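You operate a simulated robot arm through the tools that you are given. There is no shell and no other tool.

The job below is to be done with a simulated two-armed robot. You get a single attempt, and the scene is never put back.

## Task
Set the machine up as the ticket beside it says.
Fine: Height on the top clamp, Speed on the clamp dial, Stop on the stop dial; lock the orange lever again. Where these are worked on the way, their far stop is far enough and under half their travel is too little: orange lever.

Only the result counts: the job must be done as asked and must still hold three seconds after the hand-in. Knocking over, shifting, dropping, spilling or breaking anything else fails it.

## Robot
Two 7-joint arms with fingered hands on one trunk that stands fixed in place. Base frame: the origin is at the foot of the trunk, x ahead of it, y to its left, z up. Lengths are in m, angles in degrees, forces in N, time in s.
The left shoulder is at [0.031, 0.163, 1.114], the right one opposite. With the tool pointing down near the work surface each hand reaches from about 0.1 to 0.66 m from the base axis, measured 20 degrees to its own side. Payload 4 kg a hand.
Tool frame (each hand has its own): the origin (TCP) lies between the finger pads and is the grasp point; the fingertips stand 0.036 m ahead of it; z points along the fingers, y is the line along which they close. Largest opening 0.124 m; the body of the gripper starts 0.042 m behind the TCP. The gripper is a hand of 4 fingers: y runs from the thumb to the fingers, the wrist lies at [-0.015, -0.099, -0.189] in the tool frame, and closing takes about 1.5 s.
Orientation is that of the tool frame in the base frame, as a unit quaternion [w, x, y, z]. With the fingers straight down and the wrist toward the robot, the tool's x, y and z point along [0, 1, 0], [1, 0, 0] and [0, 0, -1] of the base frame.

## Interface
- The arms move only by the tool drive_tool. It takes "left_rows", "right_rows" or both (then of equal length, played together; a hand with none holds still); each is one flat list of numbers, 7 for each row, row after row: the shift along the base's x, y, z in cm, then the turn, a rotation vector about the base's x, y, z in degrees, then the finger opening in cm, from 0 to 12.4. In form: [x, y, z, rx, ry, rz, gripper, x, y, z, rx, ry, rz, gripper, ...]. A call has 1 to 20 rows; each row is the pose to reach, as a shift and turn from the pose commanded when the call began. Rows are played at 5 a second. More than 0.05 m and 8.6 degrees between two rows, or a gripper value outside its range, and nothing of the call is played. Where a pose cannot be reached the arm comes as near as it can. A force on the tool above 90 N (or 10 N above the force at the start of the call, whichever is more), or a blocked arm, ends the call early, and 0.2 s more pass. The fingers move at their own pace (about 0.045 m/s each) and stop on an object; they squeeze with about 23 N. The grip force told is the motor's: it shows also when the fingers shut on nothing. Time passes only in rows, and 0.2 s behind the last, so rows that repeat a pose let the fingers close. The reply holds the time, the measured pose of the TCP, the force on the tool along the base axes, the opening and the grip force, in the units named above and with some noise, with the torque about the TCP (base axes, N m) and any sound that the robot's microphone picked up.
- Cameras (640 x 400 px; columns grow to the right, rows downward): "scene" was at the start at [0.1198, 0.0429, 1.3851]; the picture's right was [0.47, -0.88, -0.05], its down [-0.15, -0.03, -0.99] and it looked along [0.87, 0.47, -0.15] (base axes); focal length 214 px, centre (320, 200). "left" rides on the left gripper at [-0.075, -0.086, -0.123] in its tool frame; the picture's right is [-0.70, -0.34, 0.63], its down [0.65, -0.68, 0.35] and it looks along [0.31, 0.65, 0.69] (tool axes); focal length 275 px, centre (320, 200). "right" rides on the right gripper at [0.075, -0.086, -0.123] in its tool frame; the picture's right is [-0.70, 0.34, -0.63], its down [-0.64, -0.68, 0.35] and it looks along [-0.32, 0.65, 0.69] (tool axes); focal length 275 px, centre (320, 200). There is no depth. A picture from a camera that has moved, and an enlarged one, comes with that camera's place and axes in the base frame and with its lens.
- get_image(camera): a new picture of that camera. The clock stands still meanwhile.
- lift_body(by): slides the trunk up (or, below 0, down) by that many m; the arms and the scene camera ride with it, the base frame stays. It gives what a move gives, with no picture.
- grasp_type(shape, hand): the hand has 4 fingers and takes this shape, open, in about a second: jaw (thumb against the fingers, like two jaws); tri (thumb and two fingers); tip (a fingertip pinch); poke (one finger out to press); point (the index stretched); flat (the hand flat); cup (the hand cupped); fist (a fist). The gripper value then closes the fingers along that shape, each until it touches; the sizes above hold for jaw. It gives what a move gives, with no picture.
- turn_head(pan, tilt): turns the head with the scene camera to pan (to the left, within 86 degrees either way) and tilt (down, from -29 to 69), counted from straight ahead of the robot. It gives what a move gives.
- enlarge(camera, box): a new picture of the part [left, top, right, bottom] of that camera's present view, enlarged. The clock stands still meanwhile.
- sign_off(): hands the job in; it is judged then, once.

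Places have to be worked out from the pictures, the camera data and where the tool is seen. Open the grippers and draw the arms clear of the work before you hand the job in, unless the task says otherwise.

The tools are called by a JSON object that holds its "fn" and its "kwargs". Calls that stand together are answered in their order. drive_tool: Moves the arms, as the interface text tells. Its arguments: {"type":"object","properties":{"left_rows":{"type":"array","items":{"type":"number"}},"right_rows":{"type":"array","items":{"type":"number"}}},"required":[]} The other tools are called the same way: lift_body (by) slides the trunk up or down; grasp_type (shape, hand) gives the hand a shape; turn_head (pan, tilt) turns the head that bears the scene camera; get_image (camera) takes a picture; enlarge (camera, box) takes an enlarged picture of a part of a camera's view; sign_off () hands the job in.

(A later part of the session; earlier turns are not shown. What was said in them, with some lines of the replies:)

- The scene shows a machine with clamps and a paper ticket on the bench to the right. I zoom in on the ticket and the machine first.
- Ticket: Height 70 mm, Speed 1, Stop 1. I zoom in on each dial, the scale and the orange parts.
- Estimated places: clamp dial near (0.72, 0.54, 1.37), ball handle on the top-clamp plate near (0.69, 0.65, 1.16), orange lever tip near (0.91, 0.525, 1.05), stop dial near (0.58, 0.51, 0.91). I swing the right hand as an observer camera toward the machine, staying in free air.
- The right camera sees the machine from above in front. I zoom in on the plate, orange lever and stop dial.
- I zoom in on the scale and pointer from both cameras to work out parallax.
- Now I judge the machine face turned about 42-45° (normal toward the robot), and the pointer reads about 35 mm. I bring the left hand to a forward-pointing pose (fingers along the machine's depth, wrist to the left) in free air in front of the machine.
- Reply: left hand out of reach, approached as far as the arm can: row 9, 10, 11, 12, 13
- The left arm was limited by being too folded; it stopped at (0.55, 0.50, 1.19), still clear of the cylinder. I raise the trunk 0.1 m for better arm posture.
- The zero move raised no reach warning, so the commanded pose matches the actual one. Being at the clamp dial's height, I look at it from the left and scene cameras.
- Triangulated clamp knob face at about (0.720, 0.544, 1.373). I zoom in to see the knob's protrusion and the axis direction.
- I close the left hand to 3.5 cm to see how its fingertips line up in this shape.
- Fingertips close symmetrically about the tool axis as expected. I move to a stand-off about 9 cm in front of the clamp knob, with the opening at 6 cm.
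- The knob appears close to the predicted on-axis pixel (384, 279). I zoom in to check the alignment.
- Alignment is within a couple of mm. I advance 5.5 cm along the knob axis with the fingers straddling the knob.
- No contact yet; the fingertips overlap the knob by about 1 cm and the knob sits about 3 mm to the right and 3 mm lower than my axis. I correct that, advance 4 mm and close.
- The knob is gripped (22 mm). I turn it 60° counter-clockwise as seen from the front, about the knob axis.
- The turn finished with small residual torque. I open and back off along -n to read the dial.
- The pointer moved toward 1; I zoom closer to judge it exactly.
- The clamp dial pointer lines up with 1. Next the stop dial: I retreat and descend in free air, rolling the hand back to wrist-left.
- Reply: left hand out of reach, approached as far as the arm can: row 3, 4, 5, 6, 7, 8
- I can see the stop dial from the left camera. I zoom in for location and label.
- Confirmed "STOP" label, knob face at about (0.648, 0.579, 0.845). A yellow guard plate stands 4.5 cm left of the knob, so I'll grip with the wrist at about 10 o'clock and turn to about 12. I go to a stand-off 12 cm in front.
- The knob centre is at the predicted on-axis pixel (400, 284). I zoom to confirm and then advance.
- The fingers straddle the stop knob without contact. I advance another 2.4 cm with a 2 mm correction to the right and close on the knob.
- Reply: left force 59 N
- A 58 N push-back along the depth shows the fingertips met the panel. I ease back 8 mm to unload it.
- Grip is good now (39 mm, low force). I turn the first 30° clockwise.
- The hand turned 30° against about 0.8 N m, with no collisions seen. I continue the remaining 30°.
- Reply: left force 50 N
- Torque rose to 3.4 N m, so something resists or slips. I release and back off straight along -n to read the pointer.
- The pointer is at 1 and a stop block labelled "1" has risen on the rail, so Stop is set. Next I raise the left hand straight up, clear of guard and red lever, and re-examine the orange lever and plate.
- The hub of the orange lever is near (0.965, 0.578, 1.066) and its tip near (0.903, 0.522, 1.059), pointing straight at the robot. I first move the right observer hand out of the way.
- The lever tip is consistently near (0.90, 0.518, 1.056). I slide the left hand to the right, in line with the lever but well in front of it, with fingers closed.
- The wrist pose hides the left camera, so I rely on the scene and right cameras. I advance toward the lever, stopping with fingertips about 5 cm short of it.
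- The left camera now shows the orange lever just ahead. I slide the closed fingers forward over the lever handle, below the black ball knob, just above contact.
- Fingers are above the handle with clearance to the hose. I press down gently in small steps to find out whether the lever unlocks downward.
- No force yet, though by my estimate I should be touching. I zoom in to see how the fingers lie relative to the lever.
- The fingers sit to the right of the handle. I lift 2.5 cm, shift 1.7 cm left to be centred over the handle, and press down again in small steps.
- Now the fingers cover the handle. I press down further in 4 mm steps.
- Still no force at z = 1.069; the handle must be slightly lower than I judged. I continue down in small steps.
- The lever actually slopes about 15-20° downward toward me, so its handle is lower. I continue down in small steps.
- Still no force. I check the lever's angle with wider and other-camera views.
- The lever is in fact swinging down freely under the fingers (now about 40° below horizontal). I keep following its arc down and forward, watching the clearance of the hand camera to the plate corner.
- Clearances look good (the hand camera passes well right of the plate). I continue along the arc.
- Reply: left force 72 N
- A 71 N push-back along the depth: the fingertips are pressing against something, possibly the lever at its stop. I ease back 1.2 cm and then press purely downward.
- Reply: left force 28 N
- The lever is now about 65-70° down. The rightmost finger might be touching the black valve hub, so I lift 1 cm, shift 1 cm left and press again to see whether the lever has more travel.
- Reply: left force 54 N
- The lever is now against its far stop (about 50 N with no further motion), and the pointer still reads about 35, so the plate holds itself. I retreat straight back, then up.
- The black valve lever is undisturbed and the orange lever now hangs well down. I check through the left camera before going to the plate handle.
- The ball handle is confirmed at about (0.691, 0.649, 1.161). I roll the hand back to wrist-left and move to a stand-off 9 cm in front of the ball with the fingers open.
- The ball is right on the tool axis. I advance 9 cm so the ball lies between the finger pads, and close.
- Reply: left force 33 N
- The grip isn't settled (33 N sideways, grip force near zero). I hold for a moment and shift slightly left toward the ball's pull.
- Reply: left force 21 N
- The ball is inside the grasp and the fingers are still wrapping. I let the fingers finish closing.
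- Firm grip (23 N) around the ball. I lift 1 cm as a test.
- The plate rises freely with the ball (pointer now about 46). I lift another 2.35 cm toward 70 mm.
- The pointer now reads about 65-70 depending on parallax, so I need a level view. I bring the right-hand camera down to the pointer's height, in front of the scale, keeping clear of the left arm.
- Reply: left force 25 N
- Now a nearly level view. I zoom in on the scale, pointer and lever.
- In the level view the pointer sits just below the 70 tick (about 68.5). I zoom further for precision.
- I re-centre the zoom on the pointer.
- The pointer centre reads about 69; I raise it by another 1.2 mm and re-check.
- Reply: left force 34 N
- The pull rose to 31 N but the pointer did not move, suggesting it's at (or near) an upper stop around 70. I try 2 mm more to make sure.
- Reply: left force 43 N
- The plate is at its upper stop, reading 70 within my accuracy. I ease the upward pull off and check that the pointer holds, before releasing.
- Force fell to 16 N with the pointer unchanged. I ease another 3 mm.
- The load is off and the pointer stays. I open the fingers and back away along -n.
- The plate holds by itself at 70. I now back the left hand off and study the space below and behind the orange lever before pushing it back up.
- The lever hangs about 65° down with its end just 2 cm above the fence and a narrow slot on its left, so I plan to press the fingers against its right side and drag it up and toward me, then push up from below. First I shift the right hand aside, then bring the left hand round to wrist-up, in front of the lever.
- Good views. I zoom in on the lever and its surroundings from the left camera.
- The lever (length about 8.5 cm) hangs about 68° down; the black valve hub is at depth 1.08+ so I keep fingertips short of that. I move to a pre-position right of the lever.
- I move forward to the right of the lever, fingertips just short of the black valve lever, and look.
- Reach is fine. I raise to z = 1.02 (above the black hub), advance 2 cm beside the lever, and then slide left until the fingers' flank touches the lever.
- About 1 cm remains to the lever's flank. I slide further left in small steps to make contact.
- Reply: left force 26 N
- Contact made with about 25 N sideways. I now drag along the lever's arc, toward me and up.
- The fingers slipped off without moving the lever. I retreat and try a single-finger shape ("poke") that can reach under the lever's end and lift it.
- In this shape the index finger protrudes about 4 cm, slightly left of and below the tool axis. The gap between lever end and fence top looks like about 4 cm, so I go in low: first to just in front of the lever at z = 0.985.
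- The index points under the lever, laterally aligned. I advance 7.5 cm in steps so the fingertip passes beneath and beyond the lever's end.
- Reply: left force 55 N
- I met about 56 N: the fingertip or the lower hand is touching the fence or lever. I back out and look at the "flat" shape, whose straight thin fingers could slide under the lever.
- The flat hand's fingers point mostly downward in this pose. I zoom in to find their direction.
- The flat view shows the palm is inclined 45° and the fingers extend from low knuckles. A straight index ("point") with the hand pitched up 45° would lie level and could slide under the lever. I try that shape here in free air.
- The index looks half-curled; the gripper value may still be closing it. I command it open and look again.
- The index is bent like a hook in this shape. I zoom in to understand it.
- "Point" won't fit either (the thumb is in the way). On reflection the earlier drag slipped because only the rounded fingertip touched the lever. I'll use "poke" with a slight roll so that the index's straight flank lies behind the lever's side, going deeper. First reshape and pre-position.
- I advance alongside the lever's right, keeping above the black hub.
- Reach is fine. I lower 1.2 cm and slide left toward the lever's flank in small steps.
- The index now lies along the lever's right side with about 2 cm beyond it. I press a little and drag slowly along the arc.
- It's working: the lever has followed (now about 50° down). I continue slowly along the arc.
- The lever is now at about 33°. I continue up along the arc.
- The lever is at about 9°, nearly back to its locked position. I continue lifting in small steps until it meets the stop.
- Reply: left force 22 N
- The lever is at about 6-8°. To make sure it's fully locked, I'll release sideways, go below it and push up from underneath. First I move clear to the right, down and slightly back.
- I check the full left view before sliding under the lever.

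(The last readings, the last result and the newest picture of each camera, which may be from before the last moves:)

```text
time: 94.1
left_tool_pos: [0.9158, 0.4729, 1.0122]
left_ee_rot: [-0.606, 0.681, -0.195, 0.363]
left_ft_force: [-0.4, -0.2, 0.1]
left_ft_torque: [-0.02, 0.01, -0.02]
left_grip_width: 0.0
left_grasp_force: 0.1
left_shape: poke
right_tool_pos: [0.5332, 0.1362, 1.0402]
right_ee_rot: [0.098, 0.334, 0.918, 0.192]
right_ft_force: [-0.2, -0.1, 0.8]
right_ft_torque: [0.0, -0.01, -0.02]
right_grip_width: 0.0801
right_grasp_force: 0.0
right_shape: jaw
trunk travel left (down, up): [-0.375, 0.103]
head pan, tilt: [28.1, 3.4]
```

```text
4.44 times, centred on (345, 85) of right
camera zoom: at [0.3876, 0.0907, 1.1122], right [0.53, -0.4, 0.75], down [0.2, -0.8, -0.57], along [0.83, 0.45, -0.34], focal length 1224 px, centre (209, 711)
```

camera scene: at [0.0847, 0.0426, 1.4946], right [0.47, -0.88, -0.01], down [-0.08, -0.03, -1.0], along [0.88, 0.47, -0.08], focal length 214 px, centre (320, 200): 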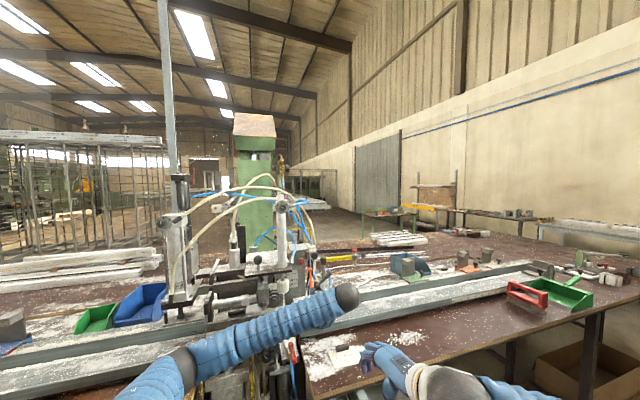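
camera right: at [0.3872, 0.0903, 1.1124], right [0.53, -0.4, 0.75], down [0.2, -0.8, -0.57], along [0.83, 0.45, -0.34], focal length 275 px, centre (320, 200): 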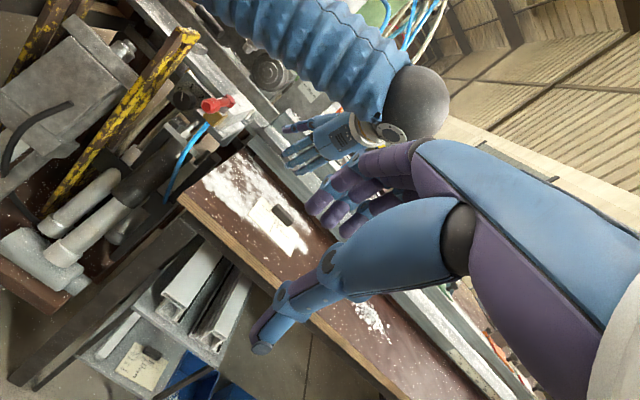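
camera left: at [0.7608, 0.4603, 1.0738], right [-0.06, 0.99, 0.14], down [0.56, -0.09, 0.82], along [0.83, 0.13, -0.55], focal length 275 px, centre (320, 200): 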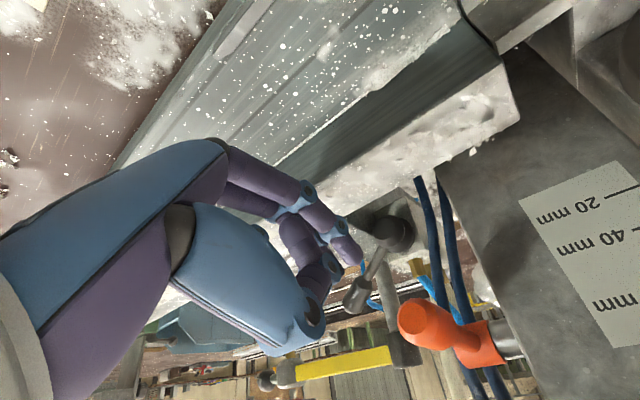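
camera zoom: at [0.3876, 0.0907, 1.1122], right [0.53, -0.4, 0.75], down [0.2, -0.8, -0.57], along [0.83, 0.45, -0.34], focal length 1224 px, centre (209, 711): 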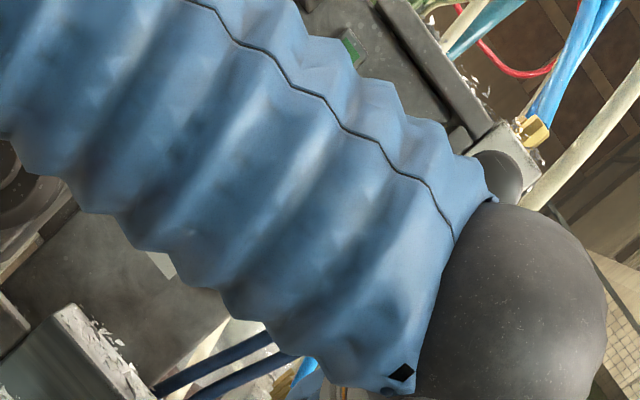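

The lever is back at about 5°, the same as its starting angle. I verify with an upward push from beneath: slide under it, then up in small steps.

{"fn": "drive_tool", "kwargs": {"left_rows": [-1.2, 1.3, 0, 0, 0, 0, 0, -2.5, 2.7, 0, 0, 0, 0, 0, -2.5, 2.7, 0.8, 0, 0, 0, 0, -2.5, 2.7, 1.4, 0, 0, 0, 0, -2.5, 2.7, 1.9, 0, 0, 0, 0]}}

{"fn": "get_image", "kwargs": {"camera": "left"}}

```text
time: 95.3
left_tool_pos: [0.8901, 0.4997, 1.0335]
left_ee_rot: [-0.606, 0.68, -0.196, 0.362]
left_ft_force: [-0.2, 0.2, -0.6]
left_ft_torque: [0.0, 0.01, 0.01]
left_grip_width: 0.0
left_grasp_force: 0.0
left_shape: poke
right_tool_pos: [0.5335, 0.1363, 1.0407]
right_ee_rot: [0.097, 0.334, 0.918, 0.192]
right_ft_force: [0.5, -0.6, -0.7]
right_ft_torque: [0.01, 0.01, -0.01]
right_grip_width: 0.08
right_grasp_force: 0.0
right_shape: jaw
trunk travel left (down, up): [-0.375, 0.103]
head pan, tilt: [28.1, 3.4]
```

```text
taken
camera left: at [0.7356, 0.4864, 1.0946], right [-0.06, 0.99, 0.14], down [0.56, -0.09, 0.82], along [0.83, 0.13, -0.55], focal length 275 px, centre (320, 200)
```

left: 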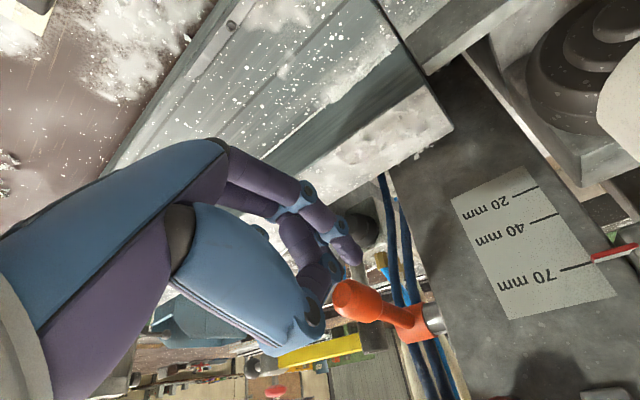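

The index is under the handle. I raise in 4 mm steps to feel the lever's upper stop.

{"fn": "drive_tool", "kwargs": {"left_rows": [0, 0, 0.4, 0, 0, 0, 0, 0, 0, 0.8, 0, 0, 0, 0, 0, 0, 1.2, 0, 0, 0, 0, 0, 0, 1.5, 0, 0, 0, 0]}}

{"fn": "get_image", "kwargs": {"camera": "left"}}

```text
time: 96.3
left_tool_pos: [0.8894, 0.5009, 1.0473]
left_ee_rot: [-0.606, 0.681, -0.194, 0.363]
left_ft_force: [-0.7, 0.3, -2.6]
left_ft_torque: [-0.03, 0.04, 0.02]
left_grip_width: 0.0
left_grasp_force: 0.0
left_shape: poke
right_tool_pos: [0.5323, 0.1359, 1.041]
right_ee_rot: [0.098, 0.334, 0.917, 0.192]
right_ft_force: [0.7, -0.3, 0.1]
right_ft_torque: [0.02, -0.01, 0.01]
right_grip_width: 0.0801
right_grasp_force: 0.1
right_shape: jaw
trunk travel left (down, up): [-0.375, 0.103]
head pan, tilt: [28.1, 3.4]
```

```text
taken
camera left: at [0.7359, 0.4868, 1.1094], right [-0.06, 0.99, 0.14], down [0.56, -0.09, 0.82], along [0.83, 0.13, -0.55], focal length 275 px, centre (320, 200)
```

left: 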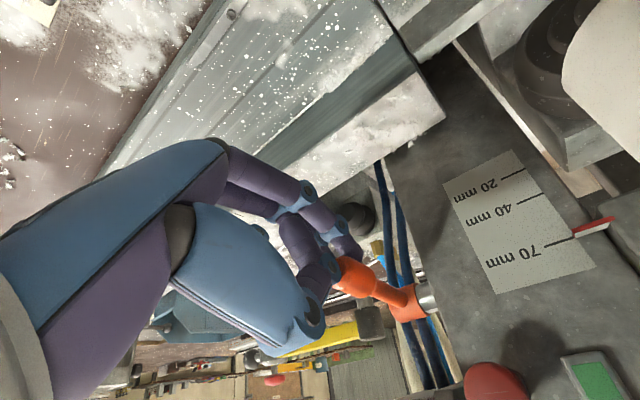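

Light contact begins (-2.6 N). I raise a bit more in 3 mm steps.

{"fn": "drive_tool", "kwargs": {"left_rows": [0, 0, 0.3, 0, 0, 0, 0, 0, 0, 0.6, 0, 0, 0, 0, 0, 0, 0.8, 0, 0, 0, 0]}}

{"fn": "get_image", "kwargs": {"camera": "left"}}

```text
time: 97.1
left_tool_pos: [0.8902, 0.5003, 1.0524]
left_ee_rot: [-0.605, 0.682, -0.197, 0.361]
left_ft_force: [-3.4, -0.7, -23.0]
left_ft_torque: [-0.61, 0.4, 0.11]
left_grip_width: 0.0
left_grasp_force: 0.1
left_shape: poke
right_tool_pos: [0.5345, 0.137, 1.0403]
right_ee_rot: [0.097, 0.333, 0.918, 0.192]
right_ft_force: [0.2, 0.5, -0.3]
right_ft_torque: [0.01, 0.04, -0.02]
right_grip_width: 0.0802
right_grasp_force: 0.1
right_shape: jaw
trunk travel left (down, up): [-0.375, 0.103]
head pan, tilt: [28.1, 3.4]
```

```text
taken
camera left: at [0.7362, 0.4869, 1.1143], right [-0.06, 0.99, 0.14], down [0.56, -0.09, 0.82], along [0.82, 0.13, -0.55], focal length 275 px, centre (320, 200)
```

left: 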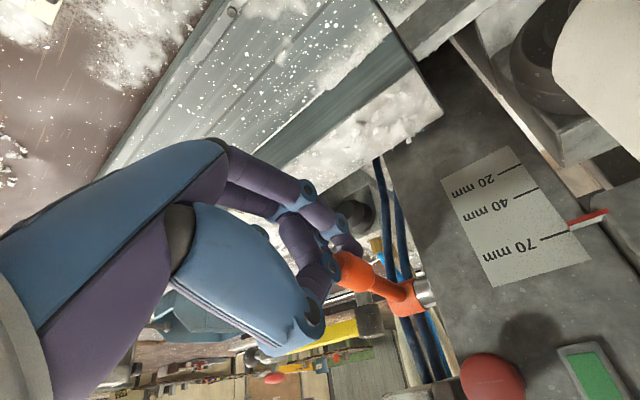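

A firm 23 N stop: the lever is locked. I lower off, back straight away and raise the hand clear.

{"fn": "drive_tool", "kwargs": {"left_rows": [0, 0, -1.0, 0, 0, 0, 0, 0, 0, -2.0, 0, 0, 0, 0, -2.2, -2.0, -2.0, 0, 0, 0, 0, -5, -4.7, -1.5, 0, 0, 0, 0, -8, -7.5, 0, 0, 0, 0, 0, -11, -10.2, 3, 0, 0, 0, 0, -13.5, -12.6, 7, 0, 0, 0, 0, -15.5, -14.5, 11, 0, 0, 0, 0, -17.5, -16.4, 14, 0, 0, 0, 0]}}

{"fn": "get_image", "kwargs": {"camera": "right"}}

{"fn": "enlarge", "kwargs": {"camera": "right", "box": [290, 40, 400, 130]}}

{"fn": "get_image", "kwargs": {"camera": "scene"}}

```text
refused: row 6 steps farther than a row can; nothing moved
```

```text
taken
camera right: at [0.3887, 0.0915, 1.1114], right [0.53, -0.4, 0.75], down [0.2, -0.8, -0.57], along [0.83, 0.45, -0.34], focal length 275 px, centre (320, 200)
```

right: 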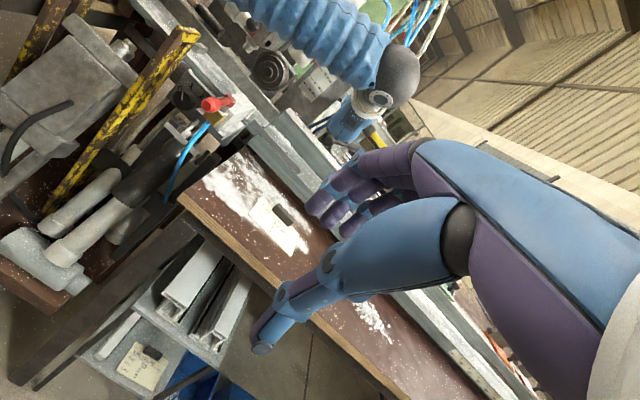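

```text
4.44 times, centred on (345, 85) of right
camera zoom: at [0.3887, 0.0915, 1.1114], right [0.53, -0.4, 0.75], down [0.2, -0.8, -0.57], along [0.83, 0.45, -0.34], focal length 1224 px, centre (209, 711)
```

zoom: 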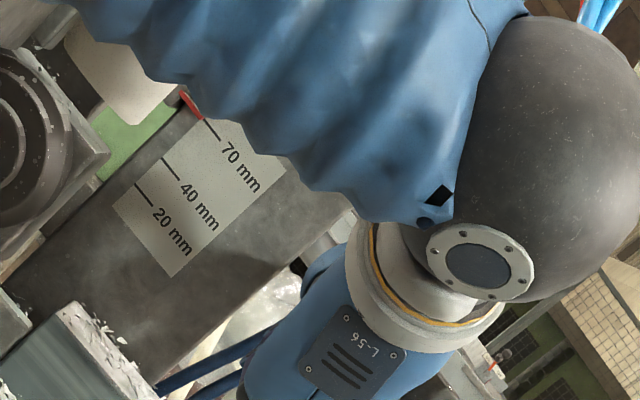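

```text
taken
camera scene: at [0.0869, 0.0441, 1.4941], right [0.47, -0.88, -0.01], down [-0.08, -0.03, -1.0], along [0.88, 0.47, -0.08], focal length 214 px, centre (320, 200)
```

scene: 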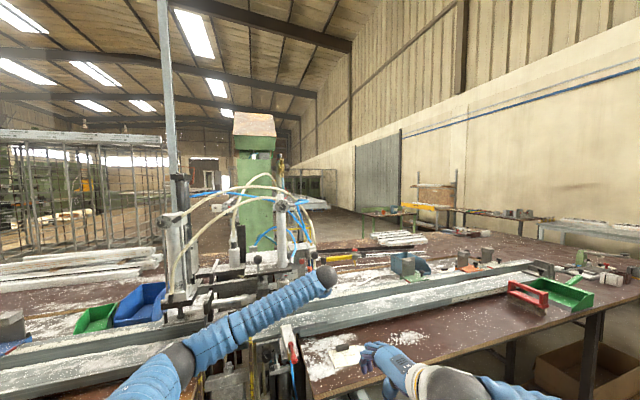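

The retreat was refused for too big a step; I repeat it with smaller rows.

{"fn": "drive_tool", "kwargs": {"left_rows": [0, 0, -1.0, 0, 0, 0, 0, 0, 0, -2.0, 0, 0, 0, 0, -2.2, -2.0, -2.0, 0, 0, 0, 0, -4.6, -4.3, -1.5, 0, 0, 0, 0, -7, -6.5, 0, 0, 0, 0, 0, -9.2, -8.6, 2.5, 0, 0, 0, 0, -11.4, -10.6, 5.5, 0, 0, 0, 0, -13.6, -12.7, 8.5, 0, 0, 0, 0, -15.8, -14.8, 11.5, 0, 0, 0, 0, -17.5, -16.4, 14, 0, 0, 0, 0]}}

{"fn": "enlarge", "kwargs": {"camera": "right", "box": [290, 40, 400, 130]}}

{"fn": "get_image", "kwargs": {"camera": "left"}}

{"fn": "enlarge", "kwargs": {"camera": "scene", "box": [230, 180, 370, 300]}}

```text
time: 99.3
left_tool_pos: [0.7128, 0.336, 1.1949]
left_ee_rot: [-0.606, 0.68, -0.196, 0.362]
left_ft_force: [-0.7, 0.4, -0.5]
left_ft_torque: [0.03, -0.01, 0.01]
left_grip_width: 0.0
left_grasp_force: 0.0
left_shape: poke
right_tool_pos: [0.5319, 0.1359, 1.0407]
right_ee_rot: [0.098, 0.333, 0.918, 0.192]
right_ft_force: [0.1, 0.7, -0.2]
right_ft_torque: [-0.02, 0.0, -0.01]
right_grip_width: 0.08
right_grasp_force: 0.0
right_shape: jaw
trunk travel left (down, up): [-0.375, 0.103]
head pan, tilt: [28.1, 3.4]
```

```text
4.44 times, centred on (345, 85) of right
camera zoom: at [0.3871, 0.0902, 1.1125], right [0.53, -0.4, 0.75], down [0.2, -0.8, -0.57], along [0.83, 0.45, -0.34], focal length 1224 px, centre (209, 711)
```

zoom: 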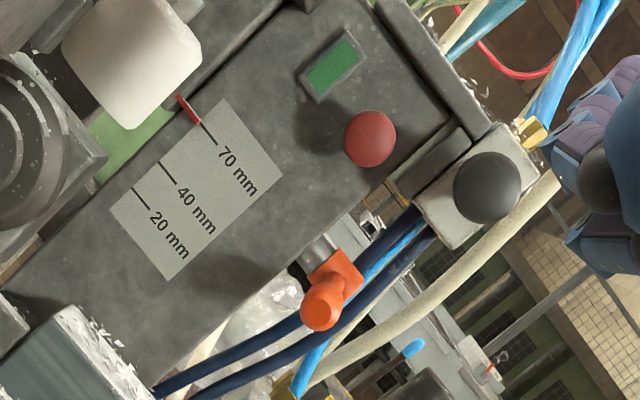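

```text
taken
camera left: at [0.558, 0.3219, 1.2565], right [-0.06, 0.99, 0.14], down [0.56, -0.09, 0.82], along [0.83, 0.13, -0.55], focal length 275 px, centre (320, 200)
```

left: 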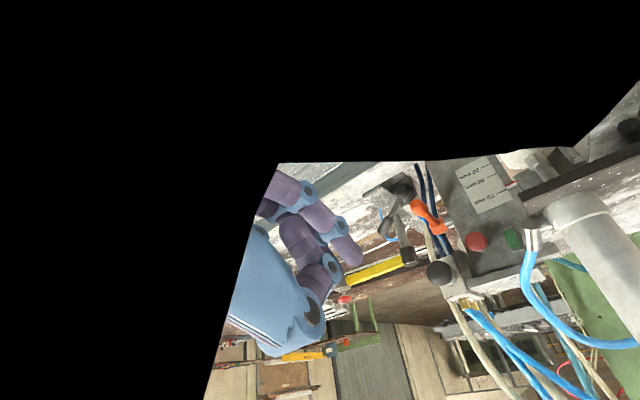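

```text
3.33 times, centred on (300, 240) of scene
camera zoom: at [0.0846, 0.0422, 1.4946], right [0.47, -0.88, -0.01], down [-0.08, -0.03, -1.0], along [0.88, 0.47, -0.08], focal length 715 px, centre (387, 67)
```

zoom: 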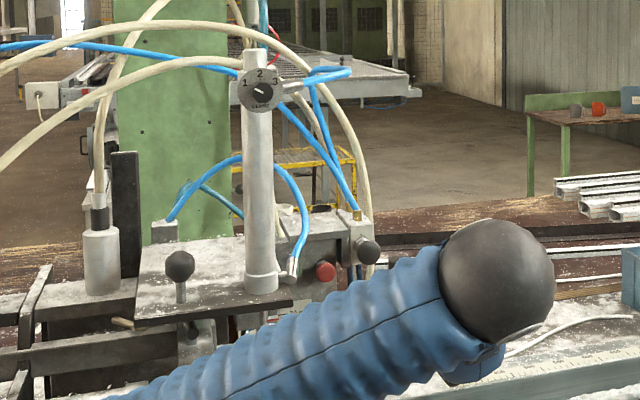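

The lever points straight at me again, as at the start. I re-verify pointer, dials and lever up close.

{"fn": "enlarge", "kwargs": {"camera": "right", "box": [324, 54, 352, 78]}}

{"fn": "enlarge", "kwargs": {"camera": "scene", "box": [260, 190, 292, 215]}}

{"fn": "enlarge", "kwargs": {"camera": "right", "box": [150, 60, 250, 140]}}

```text
16.00 times, centred on (338, 66) of right
camera zoom: at [0.3871, 0.0902, 1.1125], right [0.53, -0.4, 0.75], down [0.2, -0.8, -0.57], along [0.83, 0.45, -0.34], focal length 4404 px, centre (32, 2344)
```

zoom: 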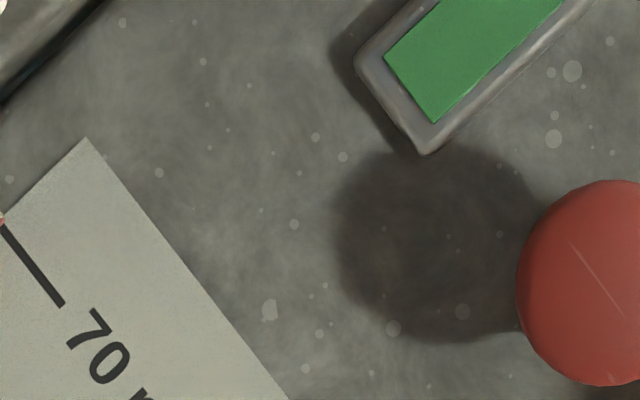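

```text
16.00 times, centred on (276, 202) of scene
camera zoom: at [0.0846, 0.0422, 1.4946], right [0.47, -0.88, -0.01], down [-0.08, -0.03, -1.0], along [0.88, 0.47, -0.08], focal length 3432 px, centre (1024, 160)
```

zoom: 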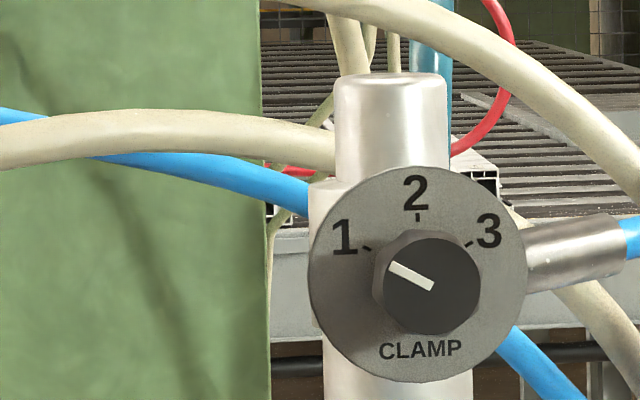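

```text
5.00 times, centred on (200, 100) of right
camera zoom: at [0.3871, 0.0902, 1.1125], right [0.53, -0.4, 0.75], down [0.2, -0.8, -0.57], along [0.83, 0.45, -0.34], focal length 1376 px, centre (920, 700)
```

zoom: 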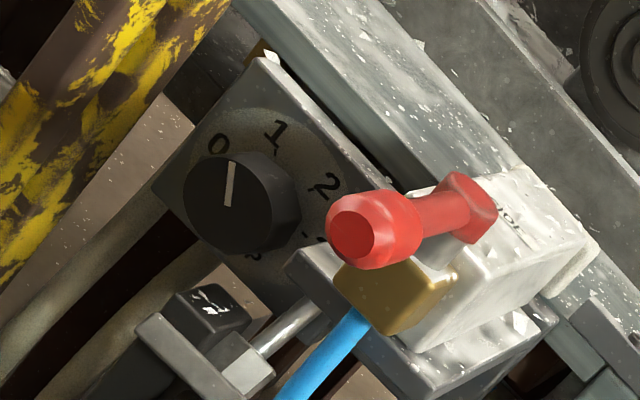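

Clamp dial is on 1 and stop dial on 1. One more centred look at the height pointer.

{"fn": "enlarge", "kwargs": {"camera": "right", "box": [320, 52, 348, 76]}}

{"fn": "enlarge", "kwargs": {"camera": "right", "box": [318, 58, 350, 82]}}

{"fn": "enlarge", "kwargs": {"camera": "right", "box": [316, 58, 342, 82]}}

```text
16.00 times, centred on (334, 64) of right
camera zoom: at [0.3871, 0.0902, 1.1125], right [0.53, -0.4, 0.75], down [0.2, -0.8, -0.57], along [0.83, 0.45, -0.34], focal length 4404 px, centre (96, 2376)
```

zoom: 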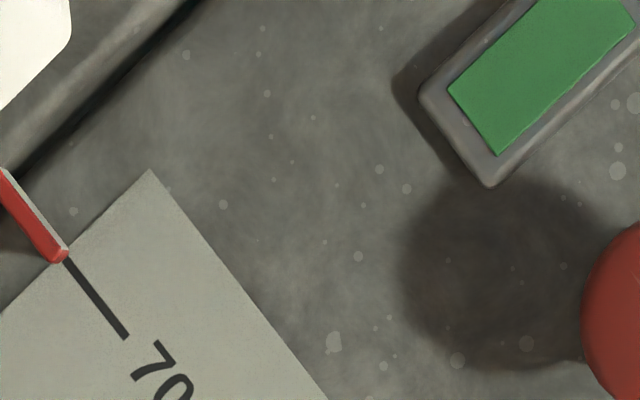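

```text
16.00 times, centred on (334, 70) of right
camera zoom: at [0.3871, 0.0902, 1.1125], right [0.53, -0.4, 0.75], down [0.2, -0.8, -0.57], along [0.83, 0.45, -0.34], focal length 4404 px, centre (96, 2280)
```

zoom: 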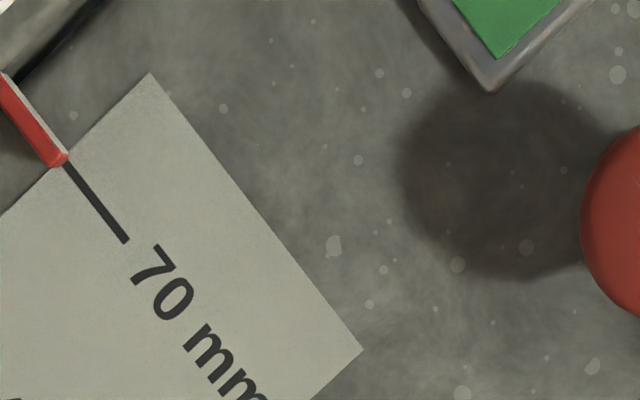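

```text
16.00 times, centred on (329, 70) of right
camera zoom: at [0.3871, 0.0902, 1.1125], right [0.53, -0.4, 0.75], down [0.2, -0.8, -0.57], along [0.83, 0.45, -0.34], focal length 4404 px, centre (176, 2280)
```

zoom: 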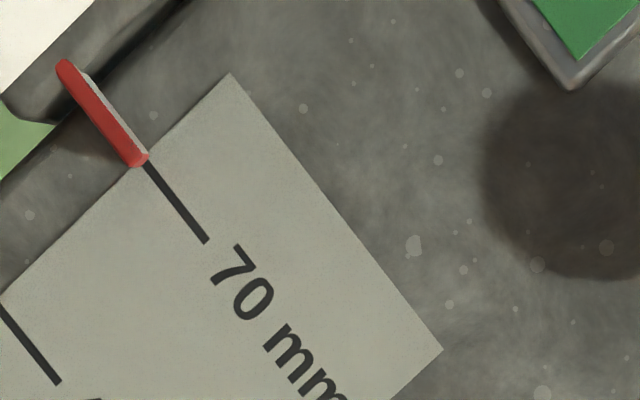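

Height reads 70 within about half a millimetre, with the lever locked. I now raise the left arm clear, re-open it as a jaw, and draw the right arm back too.

{"fn": "drive_tool", "kwargs": {"left_rows": [0, 0, 4, 0, 0, 0, 0, -1, -0.5, 8, 0, 0, 0, 0, -2, -1, 12, 0, 0, 0, 0, -3.5, -1.5, 16, 0, 0, 0, 0, -5, -2, 20, 0, 0, 0, 0, -6.5, -2.5, 24, 0, 0, 0, 0, -8, -3, 28, 0, 0, 0, 0]}}

{"fn": "grasp_type", "kwargs": {"hand": "left", "shape": "jaw"}}

{"fn": "drive_tool", "kwargs": {"left_rows": [0, 0, 0, 0, 0, 0, 12.4, 0, 0, 0, 0, 0, 0, 12.4, 0, 0, 0, 0, 0, 0, 12.4, 0, 0, 0, 0, 0, 0, 12.4, 0, 0, 0, 0, 0, 0, 12.4], "right_rows": [-1, -3, 0, 0, 0, 0, 12.4, -2, -6, 0, 0, 0, 0, 12.4, -3, -9, 1, 0, 0, 0, 12.4, -4, -12, 2, 0, 0, 0, 12.4, -5, -15, 3, 0, 0, 0, 12.4]}}

{"fn": "get_image", "kwargs": {"camera": "scene"}}

{"fn": "get_image", "kwargs": {"camera": "right"}}

```text
time: 100.9
left_tool_pos: [0.6335, 0.3033, 1.4771]
left_ee_rot: [-0.606, 0.68, -0.194, 0.363]
left_ft_force: [-0.5, -0.2, -0.2]
left_ft_torque: [-0.02, -0.01, -0.02]
left_grip_width: 0.0002
left_grasp_force: 0.0
left_shape: poke
right_tool_pos: [0.5312, 0.136, 1.0416]
right_ee_rot: [0.098, 0.334, 0.918, 0.192]
right_ft_force: [-1.2, -1.2, 0.5]
right_ft_torque: [-0.01, -0.04, 0.01]
right_grip_width: 0.0801
right_grasp_force: 0.0
right_shape: jaw
trunk travel left (down, up): [-0.375, 0.103]
head pan, tilt: [28.1, 3.4]
```

```text
time: 101.8
left_tool_pos: [0.6349, 0.3054, 1.4755]
left_ee_rot: [-0.605, 0.68, -0.195, 0.364]
left_ft_force: [0.1, 0.3, 0.2]
left_ft_torque: [-0.04, -0.01, 0.01]
left_grip_width: 0.124
left_grasp_force: 0.0
left_shape: jaw
right_tool_pos: [0.5322, 0.1365, 1.041]
right_ee_rot: [0.098, 0.334, 0.917, 0.193]
right_ft_force: [0.0, -0.8, -0.6]
right_ft_torque: [0.0, 0.0, 0.02]
right_grip_width: 0.0804
right_grasp_force: 0.1
right_shape: jaw
trunk travel left (down, up): [-0.375, 0.103]
head pan, tilt: [28.1, 3.4]
```

```text
time: 103.0
left_tool_pos: [0.6349, 0.305, 1.4757]
left_ee_rot: [-0.606, 0.681, -0.194, 0.363]
left_ft_force: [0.2, 0.2, -0.2]
left_ft_torque: [-0.01, 0.0, 0.01]
left_grip_width: 0.124
left_grasp_force: 0.1
left_shape: jaw
right_tool_pos: [0.487, -0.0141, 1.0735]
right_ee_rot: [0.098, 0.333, 0.918, 0.193]
right_ft_force: [-0.2, 0.3, -0.7]
right_ft_torque: [0.02, -0.02, 0.0]
right_grip_width: 0.1237
right_grasp_force: 0.1
right_shape: jaw
right hand out of reach, approached as far as the arm can: row 5
trunk travel left (down, up): [-0.375, 0.103]
head pan, tilt: [28.1, 3.4]
```

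```text
taken
camera scene: at [0.084, 0.0418, 1.4947], right [0.47, -0.88, -0.01], down [-0.08, -0.03, -1.0], along [0.88, 0.47, -0.08], focal length 214 px, centre (320, 200)
```

scene: 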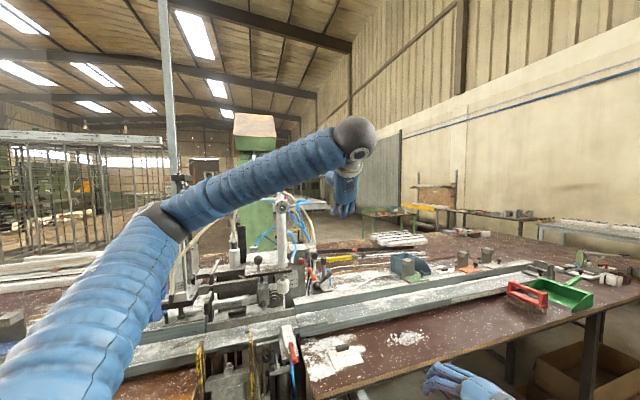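

```text
taken
camera right: at [0.342, -0.0601, 1.1445], right [0.53, -0.4, 0.75], down [0.2, -0.8, -0.57], along [0.83, 0.45, -0.34], focal length 275 px, centre (320, 200)
```

right: 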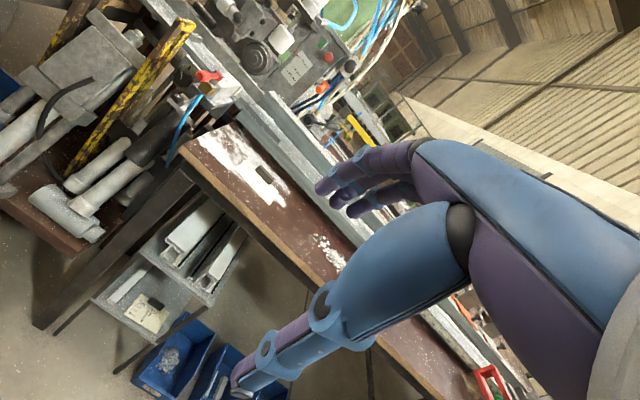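

Both arms are clear of the machine. A last zoom to confirm everything holds.

{"fn": "enlarge", "kwargs": {"camera": "scene", "box": [250, 190, 350, 300]}}

{"fn": "enlarge", "kwargs": {"camera": "right", "box": [260, 20, 380, 120]}}

{"fn": "enlarge", "kwargs": {"camera": "scene", "box": [235, 290, 315, 380]}}

```text
3.64 times, centred on (300, 245) of scene
camera zoom: at [0.084, 0.0418, 1.4947], right [0.47, -0.88, -0.01], down [-0.08, -0.03, -1.0], along [0.88, 0.47, -0.08], focal length 780 px, centre (393, 36)
```

zoom: 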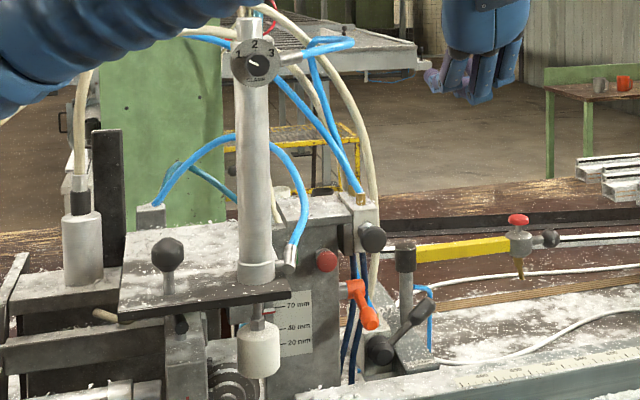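

```text
4.00 times, centred on (320, 70) of right
camera zoom: at [0.342, -0.0601, 1.1445], right [0.53, -0.4, 0.75], down [0.2, -0.8, -0.57], along [0.83, 0.45, -0.34], focal length 1101 px, centre (320, 720)
```

zoom: 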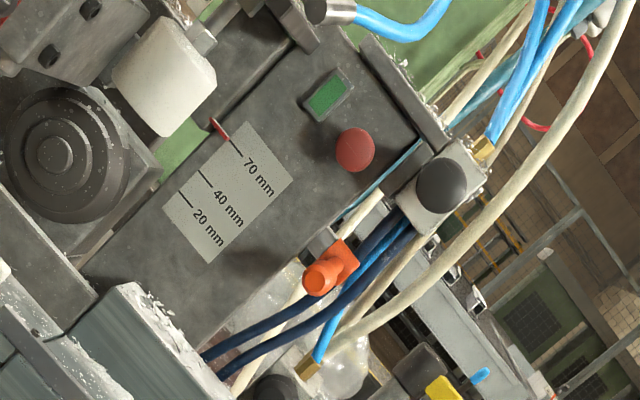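

```text
4.44 times, centred on (275, 335) of scene
camera zoom: at [0.084, 0.0418, 1.4947], right [0.47, -0.88, -0.01], down [-0.08, -0.03, -1.0], along [0.88, 0.47, -0.08], focal length 953 px, centre (520, -400)
```

zoom: 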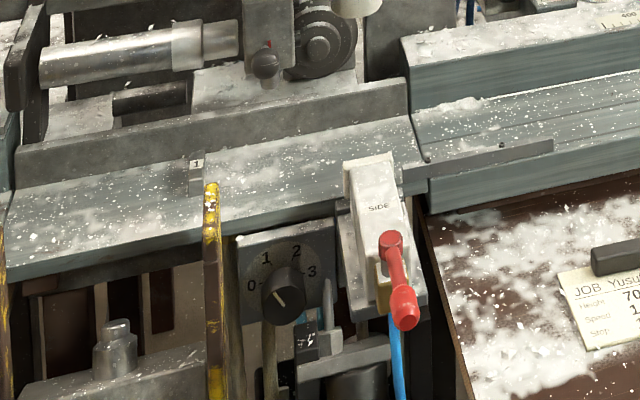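

The height is at 70 mm, the clamp dial and the stop dial are both on 1, and the orange lever is locked. Both hands are open and clear and nothing else was moved, so I hand in the job.

{"fn": "sign_off", "kwargs": {}}

```text
The job is handed in.
```

I set the machine up as the ticket says and handed the job in. The result of the judging did not come back to me.

| Setting | Ticket | Machine |
|---|---|---|
| Height (top clamp) | 70 mm | Pointer reads about 69.5 mm in a level view; the clamp is at its upper stop |
| Speed (clamp dial) | 1 | 1 |
| Stop (stop dial) | 1 | 1, and the stop block marked "1" has come up on the rail |
| Orange lever | locked | Locked again; it stops hard when pushed up from below |

- **Orange lever:** I pushed it down to its far stop, roughly 65°, to free the top clamp. Putting it back took several tries because the fingers slipped off it.
- **Top clamp:** It rose freely and then would not move further under about 40 N. I took that as its upper limit and left it there.
- **Fence contact:** During those tries the left hand pressed once, at about 56 N, against something near the lever, either the fence or the lever itself.
- **Surroundings:** In the last pictures the other levers, valves and dials look as they did at the start.

Both hands are open and clear of the machine.
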